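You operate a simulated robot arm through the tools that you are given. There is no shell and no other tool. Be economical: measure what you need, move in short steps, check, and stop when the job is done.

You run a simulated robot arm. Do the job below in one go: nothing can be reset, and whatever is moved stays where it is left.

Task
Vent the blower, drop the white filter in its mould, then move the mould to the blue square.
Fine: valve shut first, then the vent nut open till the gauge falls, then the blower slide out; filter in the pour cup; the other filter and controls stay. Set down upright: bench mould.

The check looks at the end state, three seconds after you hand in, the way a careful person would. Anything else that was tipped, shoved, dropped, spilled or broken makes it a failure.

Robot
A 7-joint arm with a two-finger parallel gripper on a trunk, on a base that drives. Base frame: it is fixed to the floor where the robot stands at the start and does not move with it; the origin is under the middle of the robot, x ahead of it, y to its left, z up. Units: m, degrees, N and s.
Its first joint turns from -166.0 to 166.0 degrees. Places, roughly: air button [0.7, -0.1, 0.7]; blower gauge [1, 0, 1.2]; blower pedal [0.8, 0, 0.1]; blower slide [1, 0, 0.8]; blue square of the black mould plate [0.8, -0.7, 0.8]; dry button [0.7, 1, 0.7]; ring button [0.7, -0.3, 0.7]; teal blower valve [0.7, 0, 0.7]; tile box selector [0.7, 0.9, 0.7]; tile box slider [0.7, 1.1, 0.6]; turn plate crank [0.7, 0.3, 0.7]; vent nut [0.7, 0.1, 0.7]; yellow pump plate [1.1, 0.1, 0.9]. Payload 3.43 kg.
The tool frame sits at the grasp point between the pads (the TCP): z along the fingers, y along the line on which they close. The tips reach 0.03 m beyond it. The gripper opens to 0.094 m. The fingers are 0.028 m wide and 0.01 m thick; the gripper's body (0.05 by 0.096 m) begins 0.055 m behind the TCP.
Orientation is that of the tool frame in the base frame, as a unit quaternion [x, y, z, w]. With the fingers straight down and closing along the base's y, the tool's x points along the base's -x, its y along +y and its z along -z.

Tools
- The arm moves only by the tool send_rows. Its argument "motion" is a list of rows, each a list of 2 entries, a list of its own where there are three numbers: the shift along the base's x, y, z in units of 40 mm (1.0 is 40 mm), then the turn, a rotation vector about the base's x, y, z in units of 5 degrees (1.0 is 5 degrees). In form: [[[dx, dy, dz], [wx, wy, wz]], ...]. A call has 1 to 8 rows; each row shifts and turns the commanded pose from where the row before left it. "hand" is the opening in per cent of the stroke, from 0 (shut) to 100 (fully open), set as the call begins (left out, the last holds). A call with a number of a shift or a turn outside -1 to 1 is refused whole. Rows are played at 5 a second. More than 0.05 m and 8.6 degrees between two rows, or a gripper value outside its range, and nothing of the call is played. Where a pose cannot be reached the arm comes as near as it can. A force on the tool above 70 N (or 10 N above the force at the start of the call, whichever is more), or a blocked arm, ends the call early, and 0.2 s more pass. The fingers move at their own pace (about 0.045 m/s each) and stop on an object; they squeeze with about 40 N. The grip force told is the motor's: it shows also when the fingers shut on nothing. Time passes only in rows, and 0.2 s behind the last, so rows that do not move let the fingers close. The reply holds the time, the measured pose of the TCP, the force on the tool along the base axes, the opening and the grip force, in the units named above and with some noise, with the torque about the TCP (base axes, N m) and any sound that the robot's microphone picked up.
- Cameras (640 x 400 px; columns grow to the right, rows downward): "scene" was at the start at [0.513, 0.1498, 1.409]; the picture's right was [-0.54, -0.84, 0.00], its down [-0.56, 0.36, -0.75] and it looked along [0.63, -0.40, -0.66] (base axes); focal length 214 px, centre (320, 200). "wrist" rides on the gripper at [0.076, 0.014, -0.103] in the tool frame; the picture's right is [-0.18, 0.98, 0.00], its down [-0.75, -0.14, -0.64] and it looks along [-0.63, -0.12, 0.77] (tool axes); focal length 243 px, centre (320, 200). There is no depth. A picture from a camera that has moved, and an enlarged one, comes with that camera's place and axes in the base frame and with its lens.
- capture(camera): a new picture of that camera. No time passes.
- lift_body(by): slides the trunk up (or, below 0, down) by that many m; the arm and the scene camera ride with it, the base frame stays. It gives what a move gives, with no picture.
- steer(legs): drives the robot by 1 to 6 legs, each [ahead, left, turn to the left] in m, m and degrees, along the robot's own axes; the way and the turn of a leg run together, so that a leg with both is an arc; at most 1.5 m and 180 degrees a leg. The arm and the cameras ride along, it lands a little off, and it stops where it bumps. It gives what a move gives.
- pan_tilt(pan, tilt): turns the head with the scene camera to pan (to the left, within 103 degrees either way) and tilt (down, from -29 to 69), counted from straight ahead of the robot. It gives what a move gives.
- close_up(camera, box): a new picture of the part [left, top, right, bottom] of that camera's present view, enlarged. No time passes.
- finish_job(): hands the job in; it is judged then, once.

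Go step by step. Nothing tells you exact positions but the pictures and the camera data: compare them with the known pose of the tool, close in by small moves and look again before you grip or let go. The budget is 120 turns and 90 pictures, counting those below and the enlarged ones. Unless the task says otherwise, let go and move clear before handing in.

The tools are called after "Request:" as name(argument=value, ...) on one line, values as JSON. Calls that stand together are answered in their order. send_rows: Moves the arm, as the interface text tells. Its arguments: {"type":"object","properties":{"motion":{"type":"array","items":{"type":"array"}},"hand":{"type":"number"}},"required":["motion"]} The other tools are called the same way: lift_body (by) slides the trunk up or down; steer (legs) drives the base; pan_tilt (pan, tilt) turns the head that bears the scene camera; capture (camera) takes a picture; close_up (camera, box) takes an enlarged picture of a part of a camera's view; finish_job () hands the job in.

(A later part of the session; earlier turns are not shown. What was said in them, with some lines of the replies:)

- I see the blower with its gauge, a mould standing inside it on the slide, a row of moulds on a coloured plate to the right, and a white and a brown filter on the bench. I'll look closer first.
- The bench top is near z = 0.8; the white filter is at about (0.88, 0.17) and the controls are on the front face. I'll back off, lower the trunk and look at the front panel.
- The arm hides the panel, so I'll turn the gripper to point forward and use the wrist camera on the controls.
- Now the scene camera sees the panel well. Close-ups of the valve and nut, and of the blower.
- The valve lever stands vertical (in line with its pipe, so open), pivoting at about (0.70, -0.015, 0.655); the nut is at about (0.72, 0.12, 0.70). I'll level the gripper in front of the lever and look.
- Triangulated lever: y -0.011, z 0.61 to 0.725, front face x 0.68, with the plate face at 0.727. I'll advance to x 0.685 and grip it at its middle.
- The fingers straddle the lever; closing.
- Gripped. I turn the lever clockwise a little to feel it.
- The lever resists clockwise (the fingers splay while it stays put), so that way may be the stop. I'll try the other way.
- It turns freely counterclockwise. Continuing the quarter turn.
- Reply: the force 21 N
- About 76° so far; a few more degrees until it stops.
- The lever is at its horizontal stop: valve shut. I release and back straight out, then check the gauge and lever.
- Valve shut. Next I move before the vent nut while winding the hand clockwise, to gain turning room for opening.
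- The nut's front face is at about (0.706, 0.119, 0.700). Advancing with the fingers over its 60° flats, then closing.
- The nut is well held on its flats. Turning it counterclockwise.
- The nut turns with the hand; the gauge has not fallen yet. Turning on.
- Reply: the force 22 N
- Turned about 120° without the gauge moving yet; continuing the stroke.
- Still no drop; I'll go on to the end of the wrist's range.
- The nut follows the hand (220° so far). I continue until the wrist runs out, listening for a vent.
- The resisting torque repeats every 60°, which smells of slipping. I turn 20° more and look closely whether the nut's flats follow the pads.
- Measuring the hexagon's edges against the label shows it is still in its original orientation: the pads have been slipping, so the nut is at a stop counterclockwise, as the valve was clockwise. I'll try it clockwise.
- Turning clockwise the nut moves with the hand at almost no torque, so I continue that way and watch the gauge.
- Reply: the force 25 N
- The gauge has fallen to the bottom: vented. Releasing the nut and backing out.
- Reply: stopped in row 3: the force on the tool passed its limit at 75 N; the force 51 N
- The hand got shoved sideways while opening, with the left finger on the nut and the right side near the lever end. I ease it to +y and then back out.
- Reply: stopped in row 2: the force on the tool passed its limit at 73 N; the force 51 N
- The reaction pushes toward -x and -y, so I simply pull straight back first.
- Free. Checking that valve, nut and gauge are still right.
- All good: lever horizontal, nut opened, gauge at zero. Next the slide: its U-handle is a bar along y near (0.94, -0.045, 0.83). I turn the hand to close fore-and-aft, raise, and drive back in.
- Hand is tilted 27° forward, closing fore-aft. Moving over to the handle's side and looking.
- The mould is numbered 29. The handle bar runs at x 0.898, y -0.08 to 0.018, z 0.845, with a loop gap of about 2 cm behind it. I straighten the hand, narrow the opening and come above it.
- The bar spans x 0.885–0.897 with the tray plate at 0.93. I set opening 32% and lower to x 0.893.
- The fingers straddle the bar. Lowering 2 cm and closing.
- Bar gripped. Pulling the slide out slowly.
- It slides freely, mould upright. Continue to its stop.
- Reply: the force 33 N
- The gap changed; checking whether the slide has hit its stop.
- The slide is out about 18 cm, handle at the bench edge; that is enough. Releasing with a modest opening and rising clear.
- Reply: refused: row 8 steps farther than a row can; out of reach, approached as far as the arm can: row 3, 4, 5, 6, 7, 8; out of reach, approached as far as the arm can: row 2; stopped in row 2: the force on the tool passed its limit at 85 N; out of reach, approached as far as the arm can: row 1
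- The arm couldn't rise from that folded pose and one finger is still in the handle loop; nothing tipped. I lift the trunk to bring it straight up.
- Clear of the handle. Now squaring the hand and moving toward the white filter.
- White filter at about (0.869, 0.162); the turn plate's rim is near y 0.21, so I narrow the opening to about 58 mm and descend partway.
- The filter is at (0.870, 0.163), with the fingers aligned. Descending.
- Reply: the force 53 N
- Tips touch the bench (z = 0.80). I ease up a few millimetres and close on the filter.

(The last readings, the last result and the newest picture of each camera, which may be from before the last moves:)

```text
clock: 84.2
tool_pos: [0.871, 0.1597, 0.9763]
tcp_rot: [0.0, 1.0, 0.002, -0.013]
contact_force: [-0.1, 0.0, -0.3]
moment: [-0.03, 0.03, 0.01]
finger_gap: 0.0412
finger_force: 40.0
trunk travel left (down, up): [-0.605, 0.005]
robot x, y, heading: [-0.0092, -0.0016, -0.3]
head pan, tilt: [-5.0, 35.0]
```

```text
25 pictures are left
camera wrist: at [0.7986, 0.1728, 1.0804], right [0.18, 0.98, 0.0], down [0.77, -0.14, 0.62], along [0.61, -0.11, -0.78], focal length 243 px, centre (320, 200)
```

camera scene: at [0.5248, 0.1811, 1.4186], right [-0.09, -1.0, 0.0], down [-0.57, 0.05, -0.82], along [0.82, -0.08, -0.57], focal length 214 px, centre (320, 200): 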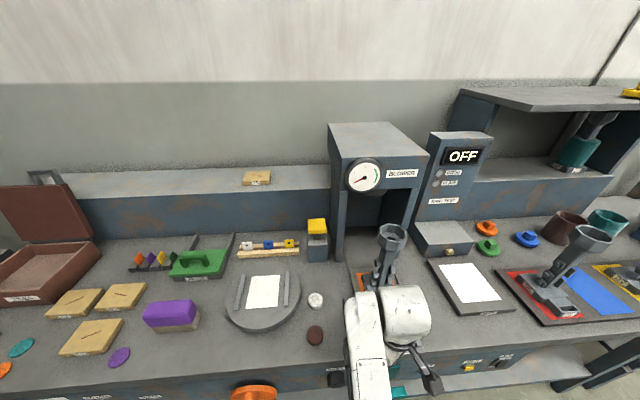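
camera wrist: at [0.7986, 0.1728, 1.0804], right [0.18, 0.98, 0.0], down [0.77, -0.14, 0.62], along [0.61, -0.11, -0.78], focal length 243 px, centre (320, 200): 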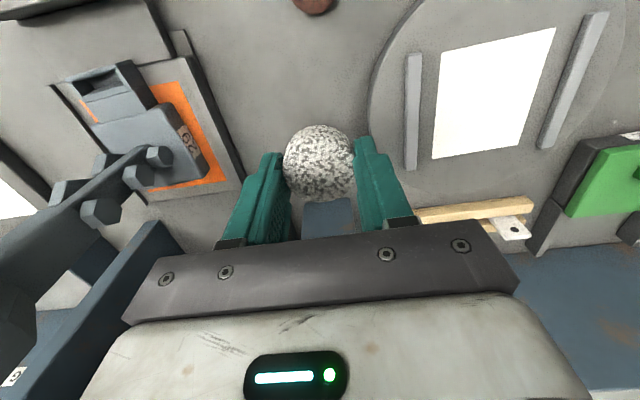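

Filter gripped. Rising well above the pour cup's rim (about z 1.06) and moving over toward it for a look.

Request:
send_rows(motion=[[[-0.2, 0, 1], [0, 0, 0]], [[-0.4, 0, 1], [0, 0, 0]], [[-0.4, 0, 1], [0, 0, 0]], [[-0.4, 0, 1], [0, 0, 0]], [[-0.4, 0, 1], [0, 0, 0]], [[0, -0.8, 0.8], [0, 0, 0]], [[0, -1, 0], [0, 0, 0]], [[0, -1, 0], [0, 0, 0]]])

Request:
send_rows(motion=[[[0, -1, 0], [0, 0, 0]], [[0, -1, 0], [0, 0, 0]]])

Request:
capture(camera="wrist")

Request:
capture(camera="scene")

```text
clock: 86.0
tool_pos: [0.7984, 0.0522, 1.2065]
tcp_rot: [-0.001, 1.0, 0.002, -0.013]
contact_force: [0.2, -0.2, -0.6]
moment: [-0.05, 0.01, -0.02]
finger_gap: 0.0413
finger_force: 40.4
trunk travel left (down, up): [-0.605, 0.005]
robot x, y, heading: [-0.0074, -0.0032, -0.3]
head pan, tilt: [-5.0, 35.0]
```

```text
clock: 86.6
tool_pos: [0.8014, -0.0242, 1.2042]
tcp_rot: [-0.001, 1.0, 0.002, -0.012]
contact_force: [0.3, 0.7, -0.7]
moment: [0.03, 0.03, 0.03]
finger_gap: 0.0411
finger_force: 40.4
trunk travel left (down, up): [-0.605, 0.005]
robot x, y, heading: [-0.0054, -0.0015, -0.4]
head pan, tilt: [-5.0, 35.0]
```

```text
24 pictures are left
camera wrist: at [0.7271, -0.0124, 1.3092], right [0.18, 0.98, 0.0], down [0.77, -0.14, 0.62], along [0.61, -0.11, -0.78], focal length 243 px, centre (320, 200)
```

wrist: 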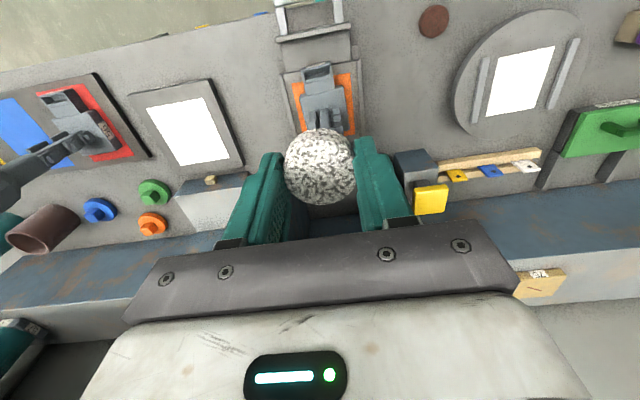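

```text
23 pictures are left
camera scene: at [0.5248, 0.1814, 1.5486], right [-0.09, -1.0, 0.0], down [-0.57, 0.05, -0.82], along [0.82, -0.08, -0.57], focal length 214 px, centre (320, 200)
```

scene: 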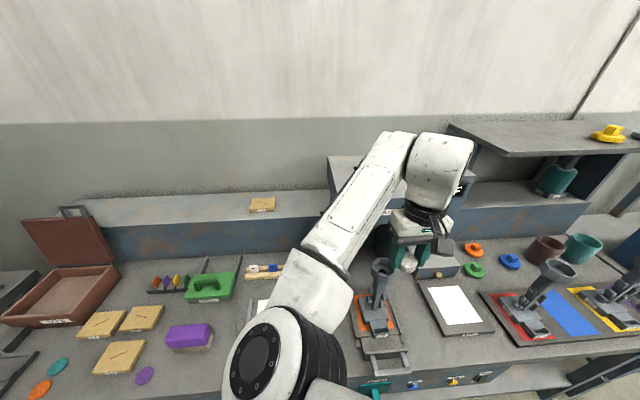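

The filter hides the cup in the wrist view; I shift aside a little to see the rim.

Request:
send_rows(motion=[[[-0.6, 1, 0], [0, 0, 0]], [[-0.6, 1, 0], [0, 0, 0]]])

Request:
capture(camera="wrist")

Request:
close_up(camera="scene", box=[330, 240, 430, 380])

```text
clock: 87.2
tool_pos: [0.754, 0.0545, 1.2044]
tcp_rot: [-0.002, 1.0, 0.002, -0.012]
contact_force: [-0.4, -0.3, 0.1]
moment: [0.03, 0.02, -0.03]
finger_gap: 0.0411
finger_force: 39.9
trunk travel left (down, up): [-0.605, 0.005]
robot x, y, heading: [-0.0075, -0.0002, -0.2]
head pan, tilt: [-5.0, 35.0]
```

```text
22 pictures are left
camera wrist: at [0.6809, 0.0681, 1.3102], right [0.18, 0.98, 0.0], down [0.77, -0.14, 0.62], along [0.61, -0.11, -0.78], focal length 243 px, centre (320, 200)
```

wrist: 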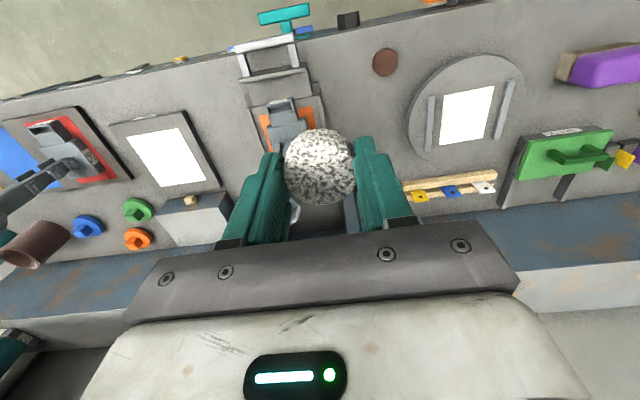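

```text
2.86 times, centred on (380, 310) of scene
camera zoom: at [0.5249, 0.1807, 1.5486], right [-0.09, -1.0, 0.0], down [-0.57, 0.05, -0.82], along [0.82, -0.08, -0.57], focal length 613 px, centre (149, -114)
```

zoom: 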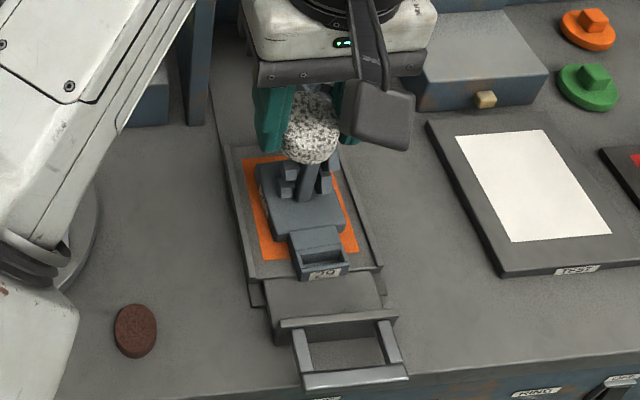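

Still hidden. I'll move to a side vantage where the rim should show left of the hand.

Request:
send_rows(motion=[[[0.8, 0.65, 0], [0, 0, 0]], [[0.8, 0.65, 0], [0, 0, 0]], [[0.8, 0.6, 0], [0, 0, 0]]])

Request:
capture(camera="wrist")

Request:
close_up(camera="scene", box=[330, 240, 430, 340])

```text
clock: 88.0
tool_pos: [0.852, 0.1286, 1.206]
tcp_rot: [0.0, 1.0, 0.001, -0.011]
contact_force: [1.4, -0.2, -0.3]
moment: [0.01, 0.0, 0.0]
finger_gap: 0.0415
finger_force: 39.8
trunk travel left (down, up): [-0.605, 0.005]
robot x, y, heading: [-0.0045, -0.006, -0.7]
head pan, tilt: [-5.0, 35.0]
```

```text
20 pictures are left
camera wrist: at [0.777, 0.1427, 1.3107], right [0.18, 0.98, 0.0], down [0.77, -0.14, 0.62], along [0.61, -0.11, -0.78], focal length 243 px, centre (320, 200)
```

wrist: 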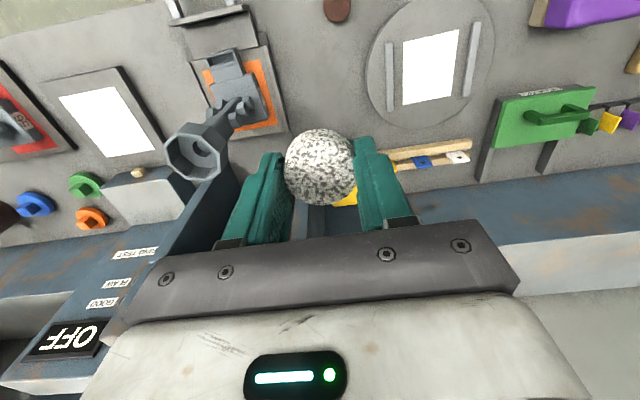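

```text
4.00 times, centred on (380, 290) of scene
camera zoom: at [0.5248, 0.1812, 1.5486], right [-0.09, -1.0, 0.0], down [-0.57, 0.05, -0.82], along [0.82, -0.08, -0.57], focal length 858 px, centre (80, -160)
```

zoom: 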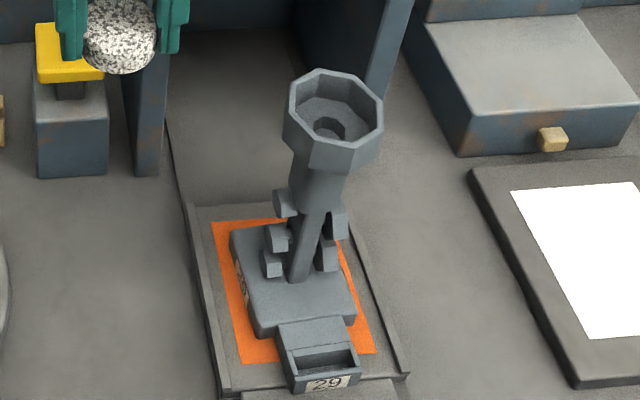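

Two views agree: rim centre (0.889, -0.036, 1.047), outer width 67 mm. I move over it at height.

Request:
send_rows(motion=[[[0, -0.85, 0], [0, 0, 0]], [[0, -0.85, 0], [0, 0, 0]], [[0.2, -0.85, 0], [0, 0, 0]], [[0.3, -0.85, 0], [0, 0, 0]], [[0.35, -0.7, 0], [0, 0, 0]], [[0, 0, -0.8], [0, 0, 0]], [[0, 0, -0.8], [0, 0, 0]]])

Request:
close_up(camera="scene", box=[330, 220, 430, 320])

Request:
capture(camera="wrist")

```text
clock: 89.6
tool_pos: [0.8834, -0.0346, 1.142]
tcp_rot: [0.0, 1.0, 0.002, -0.011]
contact_force: [0.4, 0.3, -1.2]
moment: [-0.03, -0.01, 0.0]
finger_gap: 0.0413
finger_force: 39.8
trunk travel left (down, up): [-0.605, 0.005]
robot x, y, heading: [-0.0043, -0.0016, -0.4]
head pan, tilt: [-5.0, 35.0]
```

```text
4.00 times, centred on (380, 270) of scene
camera zoom: at [0.5249, 0.1811, 1.5487], right [-0.09, -1.0, 0.0], down [-0.57, 0.05, -0.82], along [0.82, -0.08, -0.57], focal length 858 px, centre (80, -80)
```

zoom: 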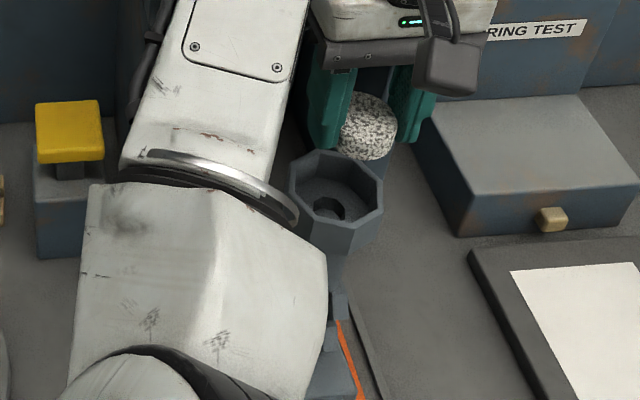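

```text
17 pictures are left
camera wrist: at [0.8099, -0.0216, 1.2467], right [0.18, 0.98, 0.0], down [0.77, -0.14, 0.62], along [0.61, -0.11, -0.78], focal length 243 px, centre (320, 200)
```

wrist: 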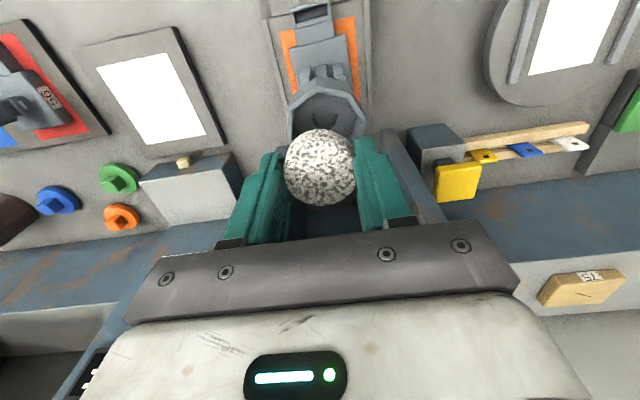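

Fine-tuning: the cup lies about 4 mm toward +y of the filter. Correcting and lowering most of the way.

Request:
send_rows(motion=[[[0.06, 0.09, 0], [0, 0, 0]], [[0, 0, -0.6], [0, 0, 0]], [[0, 0, -0.5], [0, 0, 0]]])

Request:
close_up(camera="scene", box=[350, 230, 410, 280])

Request:
capture(camera="wrist")

```text
clock: 90.4
tool_pos: [0.8864, -0.0314, 1.0971]
tcp_rot: [-0.001, 1.0, 0.002, -0.012]
contact_force: [0.4, -0.5, 0.0]
moment: [0.02, -0.02, -0.03]
finger_gap: 0.0415
finger_force: 40.1
trunk travel left (down, up): [-0.605, 0.005]
robot x, y, heading: [-0.0074, -0.0018, -0.1]
head pan, tilt: [-5.0, 35.0]
```

```text
8.00 times, centred on (380, 255) of scene
camera zoom: at [0.5249, 0.1811, 1.5486], right [-0.09, -1.0, 0.0], down [-0.57, 0.05, -0.82], along [0.82, -0.08, -0.57], focal length 1716 px, centre (-160, -240)
```

zoom: 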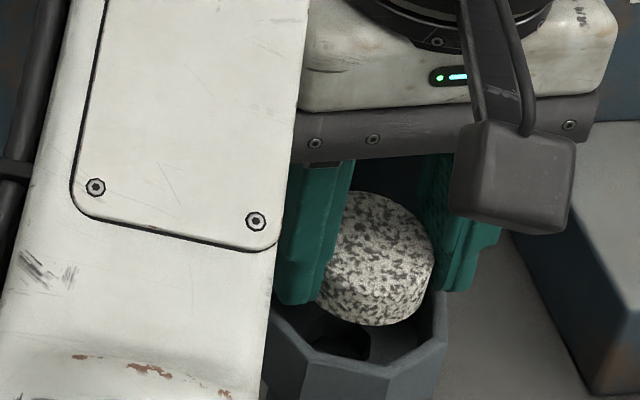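

```text
15 pictures are left
camera wrist: at [0.8126, -0.0183, 1.2009], right [0.18, 0.98, 0.0], down [0.77, -0.14, 0.62], along [0.61, -0.11, -0.78], focal length 243 px, centre (320, 200)
```

wrist: 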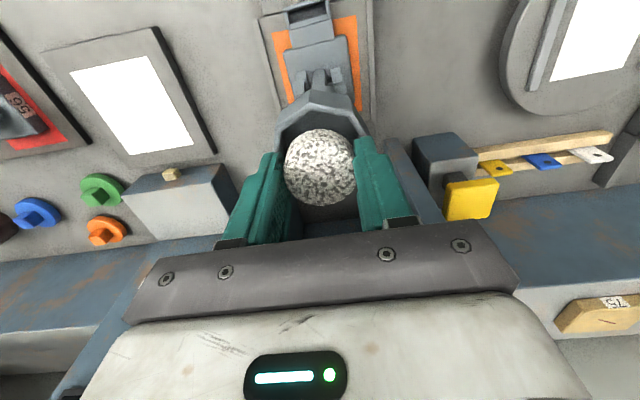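

Aligned over the cup. Lowering the last 1.3 cm and releasing.

Request:
send_rows(motion=[[[-0.05, 0.02, -0.2], [0, 0, 0]], [[0, 0, -0.15], [0, 0, 0]]])

Request:
send_rows(hand=70, motion=[[[0, 0, 0], [0, 0, 0]], [[0, 0, 0], [0, 0, 0]], [[0, 0, 0], [0, 0, 0]], [[0, 0, 0.5], [0, 0, 0]], [[0, 0, 1], [0, 0, 0]], [[-0.5, 0.5, 1], [0, 0, 0]], [[-0.5, 0.8, 0.5], [0, 0, 0]], [[-0.5, 0.9, 0], [0, 0, 0]]])

Request:
close_up(camera="scene", box=[330, 230, 430, 320])

```text
clock: 91.0
tool_pos: [0.8846, -0.0325, 1.0865]
tcp_rot: [0.0, 1.0, 0.0, -0.01]
contact_force: [-1.4, -0.3, 20.6]
moment: [-0.39, -0.17, 0.01]
finger_gap: 0.0414
finger_force: 40.2
trunk travel left (down, up): [-0.605, 0.005]
robot x, y, heading: [-0.0045, -0.0043, -0.5]
head pan, tilt: [-5.0, 35.0]
```

```text
clock: 92.8
tool_pos: [0.8248, 0.0536, 1.2016]
tcp_rot: [-0.001, 1.0, 0.002, -0.012]
contact_force: [-0.8, -0.4, -0.1]
moment: [0.01, 0.02, -0.02]
finger_gap: 0.0657
finger_force: 0.0
trunk travel left (down, up): [-0.605, 0.005]
robot x, y, heading: [-0.0062, -0.0012, -0.4]
head pan, tilt: [-5.0, 35.0]
```

```text
4.44 times, centred on (380, 275) of scene
camera zoom: at [0.5249, 0.1808, 1.5486], right [-0.09, -1.0, 0.0], down [-0.57, 0.05, -0.82], along [0.82, -0.08, -0.57], focal length 953 px, centre (53, -133)
```

zoom: 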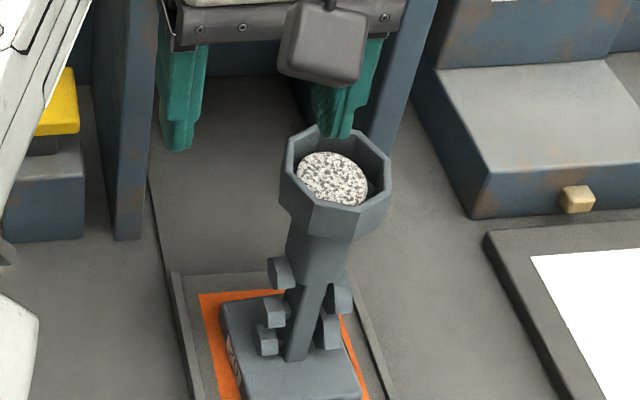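

The filter lies in the pour cup. Next I grip the mould by the cup's outside from above (it then hangs upright). Moving over it fully open.

Request:
send_rows(hand=100, motion=[[[0.5, -0.7, 0], [0, 0, 0]], [[0.5, -0.7, 0], [0, 0, 0]], [[0.53, -0.73, 0], [0, 0, 0]], [[0, 0, -0.9], [0, 0, 0]], [[0, 0, -0.9], [0, 0, 0]]])

Request:
capture(camera="wrist")

```text
clock: 94.0
tool_pos: [0.8845, -0.0297, 1.1308]
tcp_rot: [-0.001, 1.0, 0.001, -0.01]
contact_force: [-0.3, 0.3, -0.1]
moment: [0.01, -0.02, 0.02]
finger_gap: 0.0941
finger_force: 0.0
trunk travel left (down, up): [-0.605, 0.005]
robot x, y, heading: [-0.0048, -0.0011, -0.4]
head pan, tilt: [-5.0, 35.0]
```

```text
13 pictures are left
camera wrist: at [0.8104, -0.0157, 1.2352], right [0.18, 0.98, 0.0], down [0.77, -0.14, 0.62], along [0.61, -0.11, -0.78], focal length 243 px, centre (320, 200)
```

wrist: 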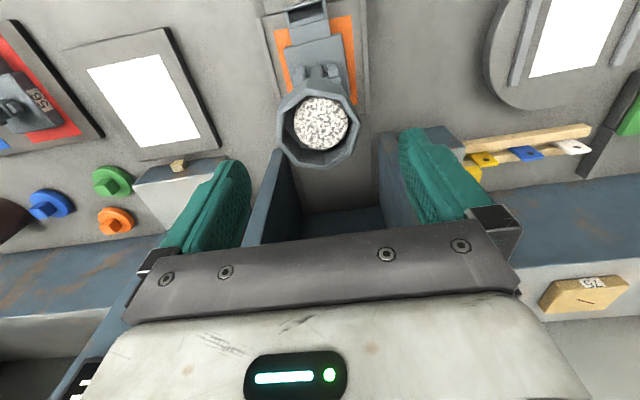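

The filter lies flat inside. Rim centre reads (0.880, -0.030). Lowering and closing.

Request:
send_rows(motion=[[[-0.1, 0, -0.8], [0, 0, 0]], [[0, 0, -0.8], [0, 0, 0]], [[0, 0, -0.8], [0, 0, 0]]])

Request:
send_rows(hand=0, motion=[[[0, 0, 0], [0, 0, 0]], [[0, 0, 0], [0, 0, 0]], [[0, 0, 0], [0, 0, 0]], [[0, 0, 0], [0, 0, 0]]])

Request:
close_up(camera="scene", box=[320, 230, 440, 370])

```text
clock: 94.8
tool_pos: [0.8822, -0.0291, 1.0339]
tcp_rot: [-0.002, 1.0, 0.002, -0.011]
contact_force: [-0.9, 0.7, -0.8]
moment: [-0.01, 0.0, 0.03]
finger_gap: 0.0942
finger_force: 0.0
trunk travel left (down, up): [-0.605, 0.005]
robot x, y, heading: [-0.005, -0.0017, -0.5]
head pan, tilt: [-5.0, 35.0]
```

```text
clock: 95.8
tool_pos: [0.8817, -0.0295, 1.035]
tcp_rot: [-0.001, 1.0, 0.002, -0.013]
contact_force: [0.5, -0.8, 0.5]
moment: [-0.16, -0.17, -0.02]
finger_gap: 0.0657
finger_force: 40.0
trunk travel left (down, up): [-0.605, 0.005]
robot x, y, heading: [-0.0066, -0.0041, -0.2]
head pan, tilt: [-5.0, 35.0]
```

```text
2.86 times, centred on (380, 300) of scene
camera zoom: at [0.5249, 0.181, 1.5486], right [-0.09, -1.0, 0.0], down [-0.57, 0.05, -0.82], along [0.82, -0.08, -0.57], focal length 613 px, centre (149, -86)
```

zoom: 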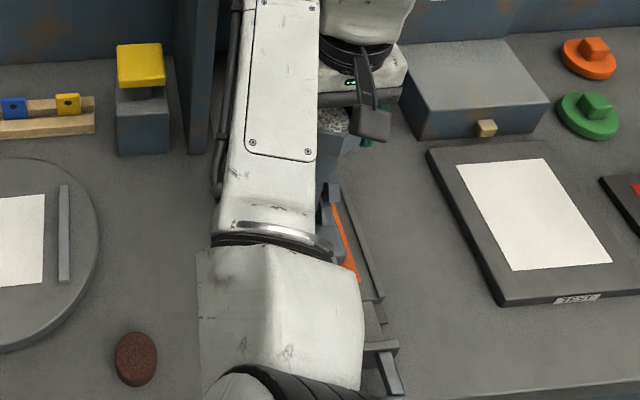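

Grip holds at 66 mm. Lifting gently.

Request:
send_rows(motion=[[[0, 0, 0.3], [0, 0, 0]], [[0, 0, 0.4], [0, 0, 0]], [[0, 0, 0.5], [0, 0, 0]], [[0, 0, 0.5], [0, 0, 0]], [[0, 0, 0.5], [0, 0, 0]]])

Request:
capture(camera="wrist")

```text
clock: 97.0
tool_pos: [0.8794, -0.0278, 1.1234]
tcp_rot: [-0.001, 1.0, 0.002, -0.012]
contact_force: [0.0, 0.2, -4.0]
moment: [-0.01, 0.01, -0.01]
finger_gap: 0.0659
finger_force: 40.3
trunk travel left (down, up): [-0.605, 0.005]
robot x, y, heading: [-0.0089, -0.0045, -0.5]
head pan, tilt: [-5.0, 35.0]
```

```text
11 pictures are left
camera wrist: at [0.8055, -0.0155, 1.2276], right [0.18, 0.98, 0.0], down [0.77, -0.14, 0.62], along [0.61, -0.11, -0.78], focal length 243 px, centre (320, 200)
```

wrist: 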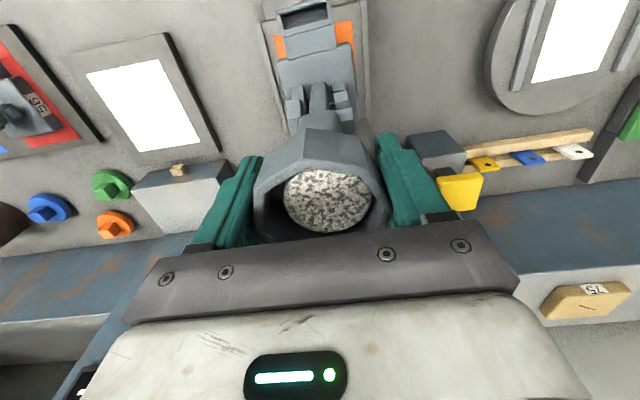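

The mould hangs level with the filter inside. I back the robot off, drive right, and will look before going forward; the blue square is estimated at (0.83, -0.73).

Request:
steer(legs=[[-0.33, 0, 0], [0, -0.65, 0]])

Request:
capture(camera="scene")

Request:
capture(camera="wrist")

```text
clock: 102.5
tool_pos: [0.5433, -0.6749, 1.1233]
tcp_rot: [-0.007, 1.0, 0.001, -0.011]
contact_force: [-0.3, -0.2, -5.0]
moment: [-0.01, -0.01, -0.04]
finger_gap: 0.0656
finger_force: 40.1
trunk travel left (down, up): [-0.605, 0.005]
robot x, y, heading: [-0.3361, -0.6581, 0.2]
head pan, tilt: [-5.0, 35.0]
```

```text
10 pictures are left
camera scene: at [0.1873, -0.4687, 1.5485], right [-0.08, -1.0, 0.0], down [-0.57, 0.05, -0.82], along [0.82, -0.07, -0.57], focal length 214 px, centre (320, 200)
```

scene: 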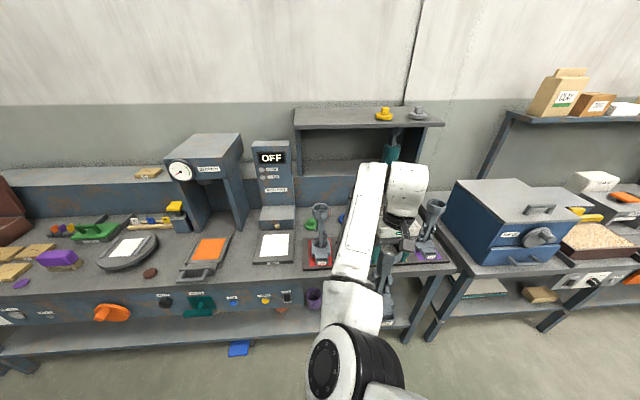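

```text
9 pictures are left
camera wrist: at [0.47, -0.6621, 1.2273], right [0.17, 0.99, 0.0], down [0.77, -0.13, 0.62], along [0.61, -0.11, -0.78], focal length 243 px, centre (320, 200)
```

wrist: 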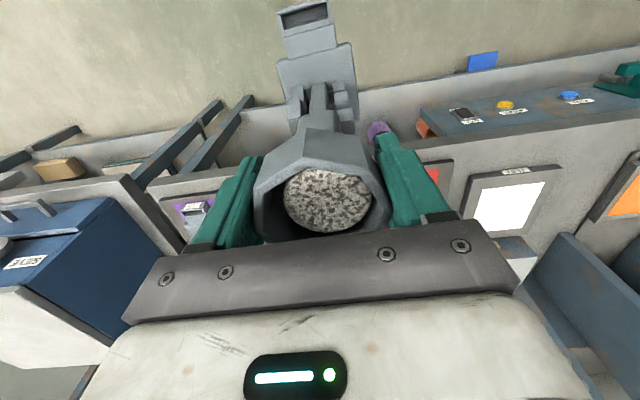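

Nothing else was disturbed. The red and purple squares suggest blue near (0.81, -0.685). I drive forward partway in that lane and look with the wrist camera.

Request:
steer(legs=[[0.2, 0, 0]])

Request:
capture(camera="wrist")

```text
clock: 104.1
tool_pos: [0.7513, -0.6758, 1.1233]
tcp_rot: [-0.006, 1.0, 0.002, -0.012]
contact_force: [-0.1, -0.3, -4.6]
moment: [0.01, 0.0, -0.01]
finger_gap: 0.0659
finger_force: 39.7
trunk travel left (down, up): [-0.605, 0.005]
robot x, y, heading: [-0.1348, -0.6574, 0.2]
head pan, tilt: [-5.0, 35.0]
```

```text
8 pictures are left
camera wrist: at [0.6775, -0.6624, 1.2273], right [0.17, 0.99, 0.0], down [0.77, -0.13, 0.62], along [0.61, -0.11, -0.78], focal length 243 px, centre (320, 200)
```

wrist: 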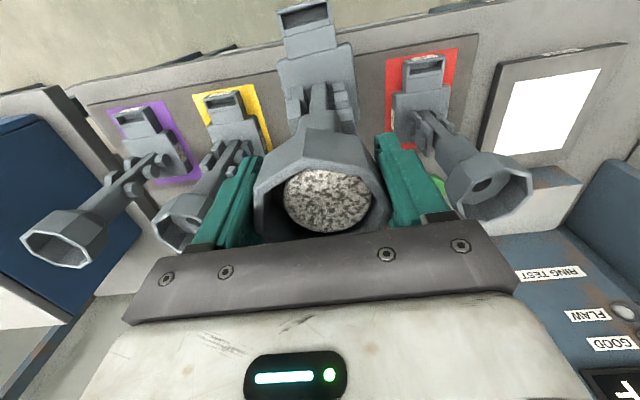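

Neighbouring squares measured: red centre (0.821, -0.518), yellow (0.806, -0.844); blue is midway, about (0.815, -0.684). Moving over it and part way down.

Request:
send_rows(motion=[[[0.5, -0.1, 0], [0, 0, 0]], [[0.6, -0.1, 0], [0, 0, 0]], [[0.5, 0, -0.3], [0, 0, 0]], [[0, 0, -0.5], [0, 0, 0]], [[0, 0, -0.5], [0, 0, 0]]])

Request:
close_up(camera="wrist", box=[200, 0, 480, 175])

Request:
capture(camera="scene")

```text
clock: 105.3
tool_pos: [0.8147, -0.6829, 1.0709]
tcp_rot: [-0.006, 1.0, 0.002, -0.012]
contact_force: [-0.7, 0.6, -4.8]
moment: [-0.01, -0.02, 0.0]
finger_gap: 0.0657
finger_force: 39.9
trunk travel left (down, up): [-0.605, 0.005]
robot x, y, heading: [-0.1352, -0.6613, 0.3]
head pan, tilt: [-5.0, 35.0]
```

```text
2.29 times, centred on (340, 88) of wrist
camera zoom: at [0.7408, -0.6704, 1.1754], right [0.17, 0.98, 0.0], down [0.77, -0.13, 0.62], along [0.61, -0.11, -0.78], focal length 555 px, centre (274, 457)
```

zoom: 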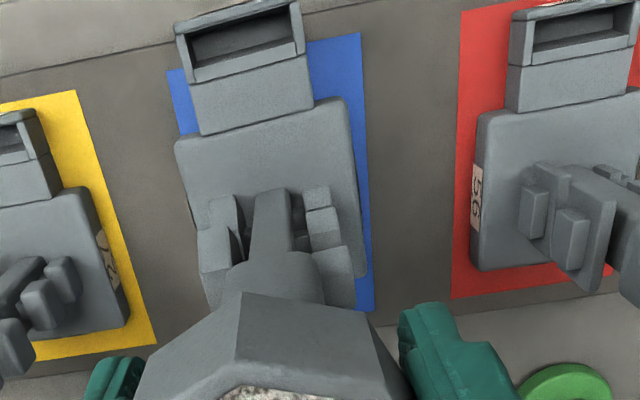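

```text
6 pictures are left
camera scene: at [0.3951, -0.4687, 1.5486], right [-0.08, -1.0, 0.0], down [-0.57, 0.05, -0.82], along [0.82, -0.07, -0.57], focal length 214 px, centre (320, 200)
```

scene: 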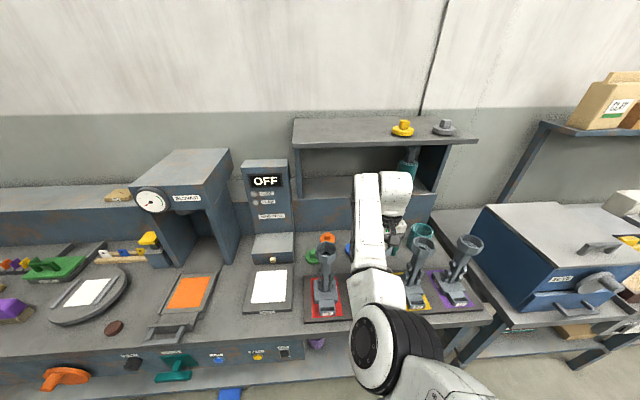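

The blue square spans x 0.755–0.910, y -0.734…-0.631; the mould's footprint centre needs about +21 mm in x and +3 mm in y. Shifting, then lowering slowly.

Request:
send_rows(motion=[[[0.26, 0.07, 0], [0, 0, 0]], [[0.26, 0, 0], [0, 0, 0]], [[0, 0, -0.35], [0, 0, 0]], [[0, 0, -0.35], [0, 0, 0]]])

Request:
close_up(camera="wrist", box=[200, 0, 480, 175])

```text
clock: 106.3
tool_pos: [0.8382, -0.6804, 1.0426]
tcp_rot: [-0.006, 1.0, 0.002, -0.012]
contact_force: [0.6, 0.5, -4.2]
moment: [0.01, -0.01, 0.0]
finger_gap: 0.0659
finger_force: 39.9
trunk travel left (down, up): [-0.605, 0.005]
robot x, y, heading: [-0.1361, -0.6611, 0.3]
head pan, tilt: [-5.0, 35.0]
```

```text
2.29 times, centred on (340, 88) of wrist
camera zoom: at [0.7634, -0.6676, 1.1477], right [0.17, 0.98, 0.0], down [0.77, -0.13, 0.62], along [0.61, -0.11, -0.78], focal length 555 px, centre (274, 457)
```

zoom: 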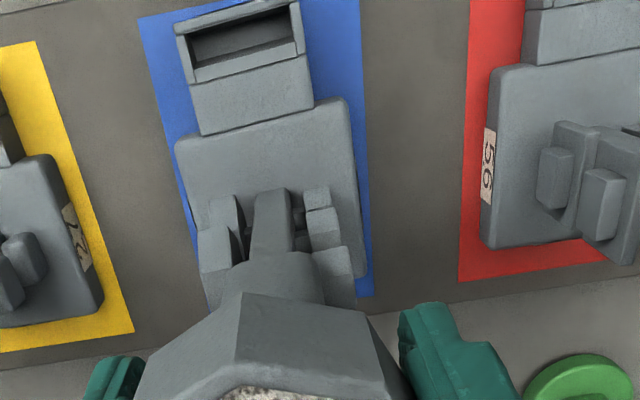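

The footprint now matches how mould 56 sits in red. Lowering in small steps until the weight comes off.

Request:
send_rows(motion=[[[0, 0, -0.12], [0, 0, 0]], [[0, 0, -0.12], [0, 0, 0]]])

Request:
send_rows(motion=[[[0, 0, -0.1], [0, 0, 0]], [[0, 0, 0], [0, 0, 0]]])

```text
clock: 106.9
tool_pos: [0.8366, -0.6808, 1.0336]
tcp_rot: [-0.006, 1.0, 0.002, -0.013]
contact_force: [-0.1, 0.4, -5.1]
moment: [-0.04, -0.01, 0.0]
finger_gap: 0.0658
finger_force: 39.7
trunk travel left (down, up): [-0.605, 0.005]
robot x, y, heading: [-0.1327, -0.6537, 0.1]
head pan, tilt: [-5.0, 35.0]
```

```text
clock: 107.5
tool_pos: [0.8365, -0.6812, 1.0305]
tcp_rot: [-0.006, 1.0, 0.001, -0.012]
contact_force: [0.5, 0.3, -4.7]
moment: [0.0, 0.0, -0.03]
finger_gap: 0.0659
finger_force: 40.2
trunk travel left (down, up): [-0.605, 0.005]
robot x, y, heading: [-0.1353, -0.6566, 0.6]
head pan, tilt: [-5.0, 35.0]
```

Request:
send_rows(motion=[[[0, 0, -0.08], [0, 0, 0]], [[0, 0, 0], [0, 0, 0]]])

Request:
send_rows(motion=[[[0, 0, -0.06], [0, 0, 0]], [[0, 0, 0], [0, 0, 0]]])

Request:
send_rows(motion=[[[0, 0, -0.06], [0, 0, 0]], [[0, 0, 0], [0, 0, 0]]])

```text
clock: 108.1
tool_pos: [0.8354, -0.6809, 1.0291]
tcp_rot: [-0.007, 1.0, 0.002, -0.011]
contact_force: [0.0, 1.6, 9.4]
moment: [-0.18, 0.98, -0.11]
finger_gap: 0.0659
finger_force: 40.1
trunk travel left (down, up): [-0.605, 0.005]
robot x, y, heading: [-0.1349, -0.6551, 0.3]
head pan, tilt: [-5.0, 35.0]
```

```text
clock: 108.7
tool_pos: [0.8368, -0.6802, 1.0275]
tcp_rot: [-0.006, 1.0, 0.0, -0.009]
contact_force: [0.1, 3.6, 24.6]
moment: [-0.48, -0.18, -0.01]
finger_gap: 0.0649
finger_force: 39.5
trunk travel left (down, up): [-0.605, 0.005]
robot x, y, heading: [-0.1338, -0.6574, 0.4]
head pan, tilt: [-5.0, 35.0]
```

```text
clock: 109.3
tool_pos: [0.8363, -0.6804, 1.0232]
tcp_rot: [-0.006, 1.0, 0.001, -0.01]
contact_force: [9.0, 2.8, 24.8]
moment: [-0.59, -0.32, 0.06]
finger_gap: 0.066
finger_force: 40.3
trunk travel left (down, up): [-0.605, 0.005]
robot x, y, heading: [-0.1369, -0.6577, 0.1]
head pan, tilt: [-5.0, 35.0]
```

The mould is seated on the plate. Easing the pressure, opening the fingers, then rising.

Request:
send_rows(motion=[[[0, 0, 0.08], [0, 0, 0]], [[0, 0, 0], [0, 0, 0]]])

Request:
send_rows(hand=98, motion=[[[0, 0, 0], [0, 0, 0]], [[0, 0, 0], [0, 0, 0]], [[0, 0, 0], [0, 0, 0]], [[0, 0, 0], [0, 0, 0]]])

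Request:
send_rows(motion=[[[0, 0, 0.4], [0, 0, 0]], [[0, 0, 0.8], [0, 0, 0]], [[0, 0, 0.9], [0, 0, 0]], [[0, 0, 0.9], [0, 0, 0]]])

Request:
capture(camera="wrist")

```text
clock: 109.9
tool_pos: [0.8359, -0.6802, 1.0241]
tcp_rot: [-0.006, 1.0, 0.002, -0.012]
contact_force: [4.2, 0.0, 4.0]
moment: [-0.3, -1.06, 0.18]
finger_gap: 0.0658
finger_force: 39.6
trunk travel left (down, up): [-0.605, 0.005]
robot x, y, heading: [-0.1357, -0.6609, 0.3]
head pan, tilt: [-5.0, 35.0]
```

```text
clock: 110.9
tool_pos: [0.8366, -0.6811, 1.0256]
tcp_rot: [-0.007, 1.0, 0.002, -0.012]
contact_force: [-0.4, 0.5, 0.4]
moment: [-0.02, -0.02, -0.04]
finger_gap: 0.0923
finger_force: 0.0
trunk travel left (down, up): [-0.605, 0.005]
robot x, y, heading: [-0.1338, -0.6557, 0.1]
head pan, tilt: [-5.0, 35.0]
```

```text
clock: 111.9
tool_pos: [0.8338, -0.6805, 1.145]
tcp_rot: [-0.006, 1.0, 0.003, -0.012]
contact_force: [-0.8, -0.2, -0.3]
moment: [0.02, -0.01, 0.01]
finger_gap: 0.0919
finger_force: 0.1
trunk travel left (down, up): [-0.605, 0.005]
robot x, y, heading: [-0.1354, -0.6571, 0.1]
head pan, tilt: [-5.0, 35.0]
```

```text
4 pictures are left
camera wrist: at [0.7608, -0.6668, 1.2486], right [0.17, 0.98, 0.0], down [0.77, -0.13, 0.62], along [0.61, -0.11, -0.78], focal length 243 px, centre (320, 200)
```

wrist: 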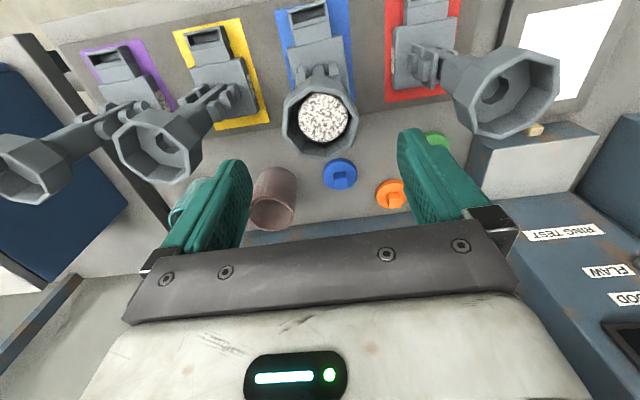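

The mould stands upright on the blue square with the filter in its cup. I rise a bit more, drive back clear, and take a final look.

Request:
send_rows(motion=[[[0, 0, 0.9], [0, 0, 0]], [[0, 0, 0.5], [0, 0, 0]]])

Request:
steer(legs=[[-0.35, 0, 0]])

Request:
capture(camera="scene")

Request:
capture(camera="wrist")

```text
clock: 112.5
tool_pos: [0.8341, -0.6783, 1.2013]
tcp_rot: [-0.006, 1.0, 0.003, -0.012]
contact_force: [-0.4, 0.6, 0.4]
moment: [0.02, 0.0, 0.04]
finger_gap: 0.092
finger_force: 0.1
trunk travel left (down, up): [-0.605, 0.005]
robot x, y, heading: [-0.1353, -0.6605, 0.3]
head pan, tilt: [-5.0, 35.0]
```

```text
clock: 114.8
tool_pos: [0.4756, -0.6885, 1.2012]
tcp_rot: [-0.001, 1.0, 0.001, -0.012]
contact_force: [-0.2, 0.8, 0.9]
moment: [-0.04, 0.02, -0.01]
finger_gap: 0.0925
finger_force: 0.0
trunk travel left (down, up): [-0.605, 0.005]
robot x, y, heading: [-0.4938, -0.6561, -0.5]
head pan, tilt: [-5.0, 35.0]
```

```text
3 pictures are left
camera scene: at [0.0374, -0.4739, 1.5486], right [-0.09, -1.0, 0.0], down [-0.57, 0.05, -0.82], along [0.82, -0.08, -0.57], focal length 214 px, centre (320, 200)
```

scene: 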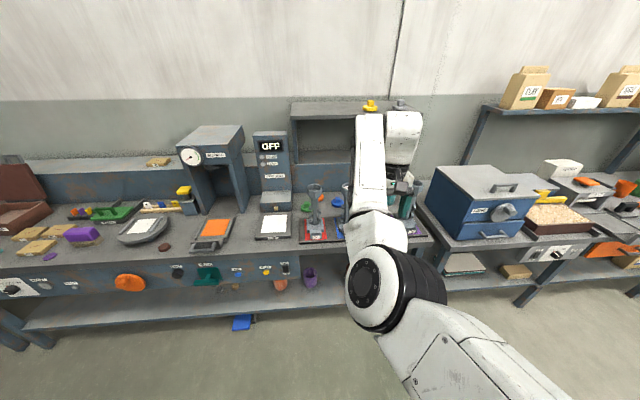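

```text
2 pictures are left
camera wrist: at [0.4019, -0.6756, 1.306], right [0.18, 0.98, 0.0], down [0.77, -0.14, 0.62], along [0.61, -0.11, -0.78], focal length 243 px, centre (320, 200)
```

wrist: 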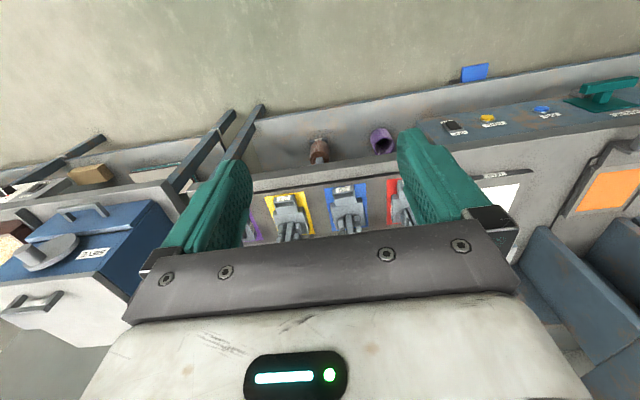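

The mould stands upright on the blue square, its neighbours are untouched, the gauge is at zero and the hand is clear. Handing in.

Request:
finish_job()

```text
The job is handed in.
```

I shut the blower valve, opened the vent nut until the gauge fell to zero, and pulled the slide out about 18 cm. The white filter is in the pour cup of mould 29, and that mould now stands upright on the blue square.

- **Vent nut direction:** I first turned the nut counterclockwise by mistake, and the grip slipped on it. It opened when turned clockwise.
- **Contact at the vent nut:** The tool hit its force limit twice while letting go of the nut. The nut and valve lever looked right afterwards.
- **Contact at the slide handle:** The tool hit its force limit once while one finger was still inside the handle loop. The mould stayed upright.

In the last pictures the neighbouring moulds, the brown filter and the other controls looked undisturbed.
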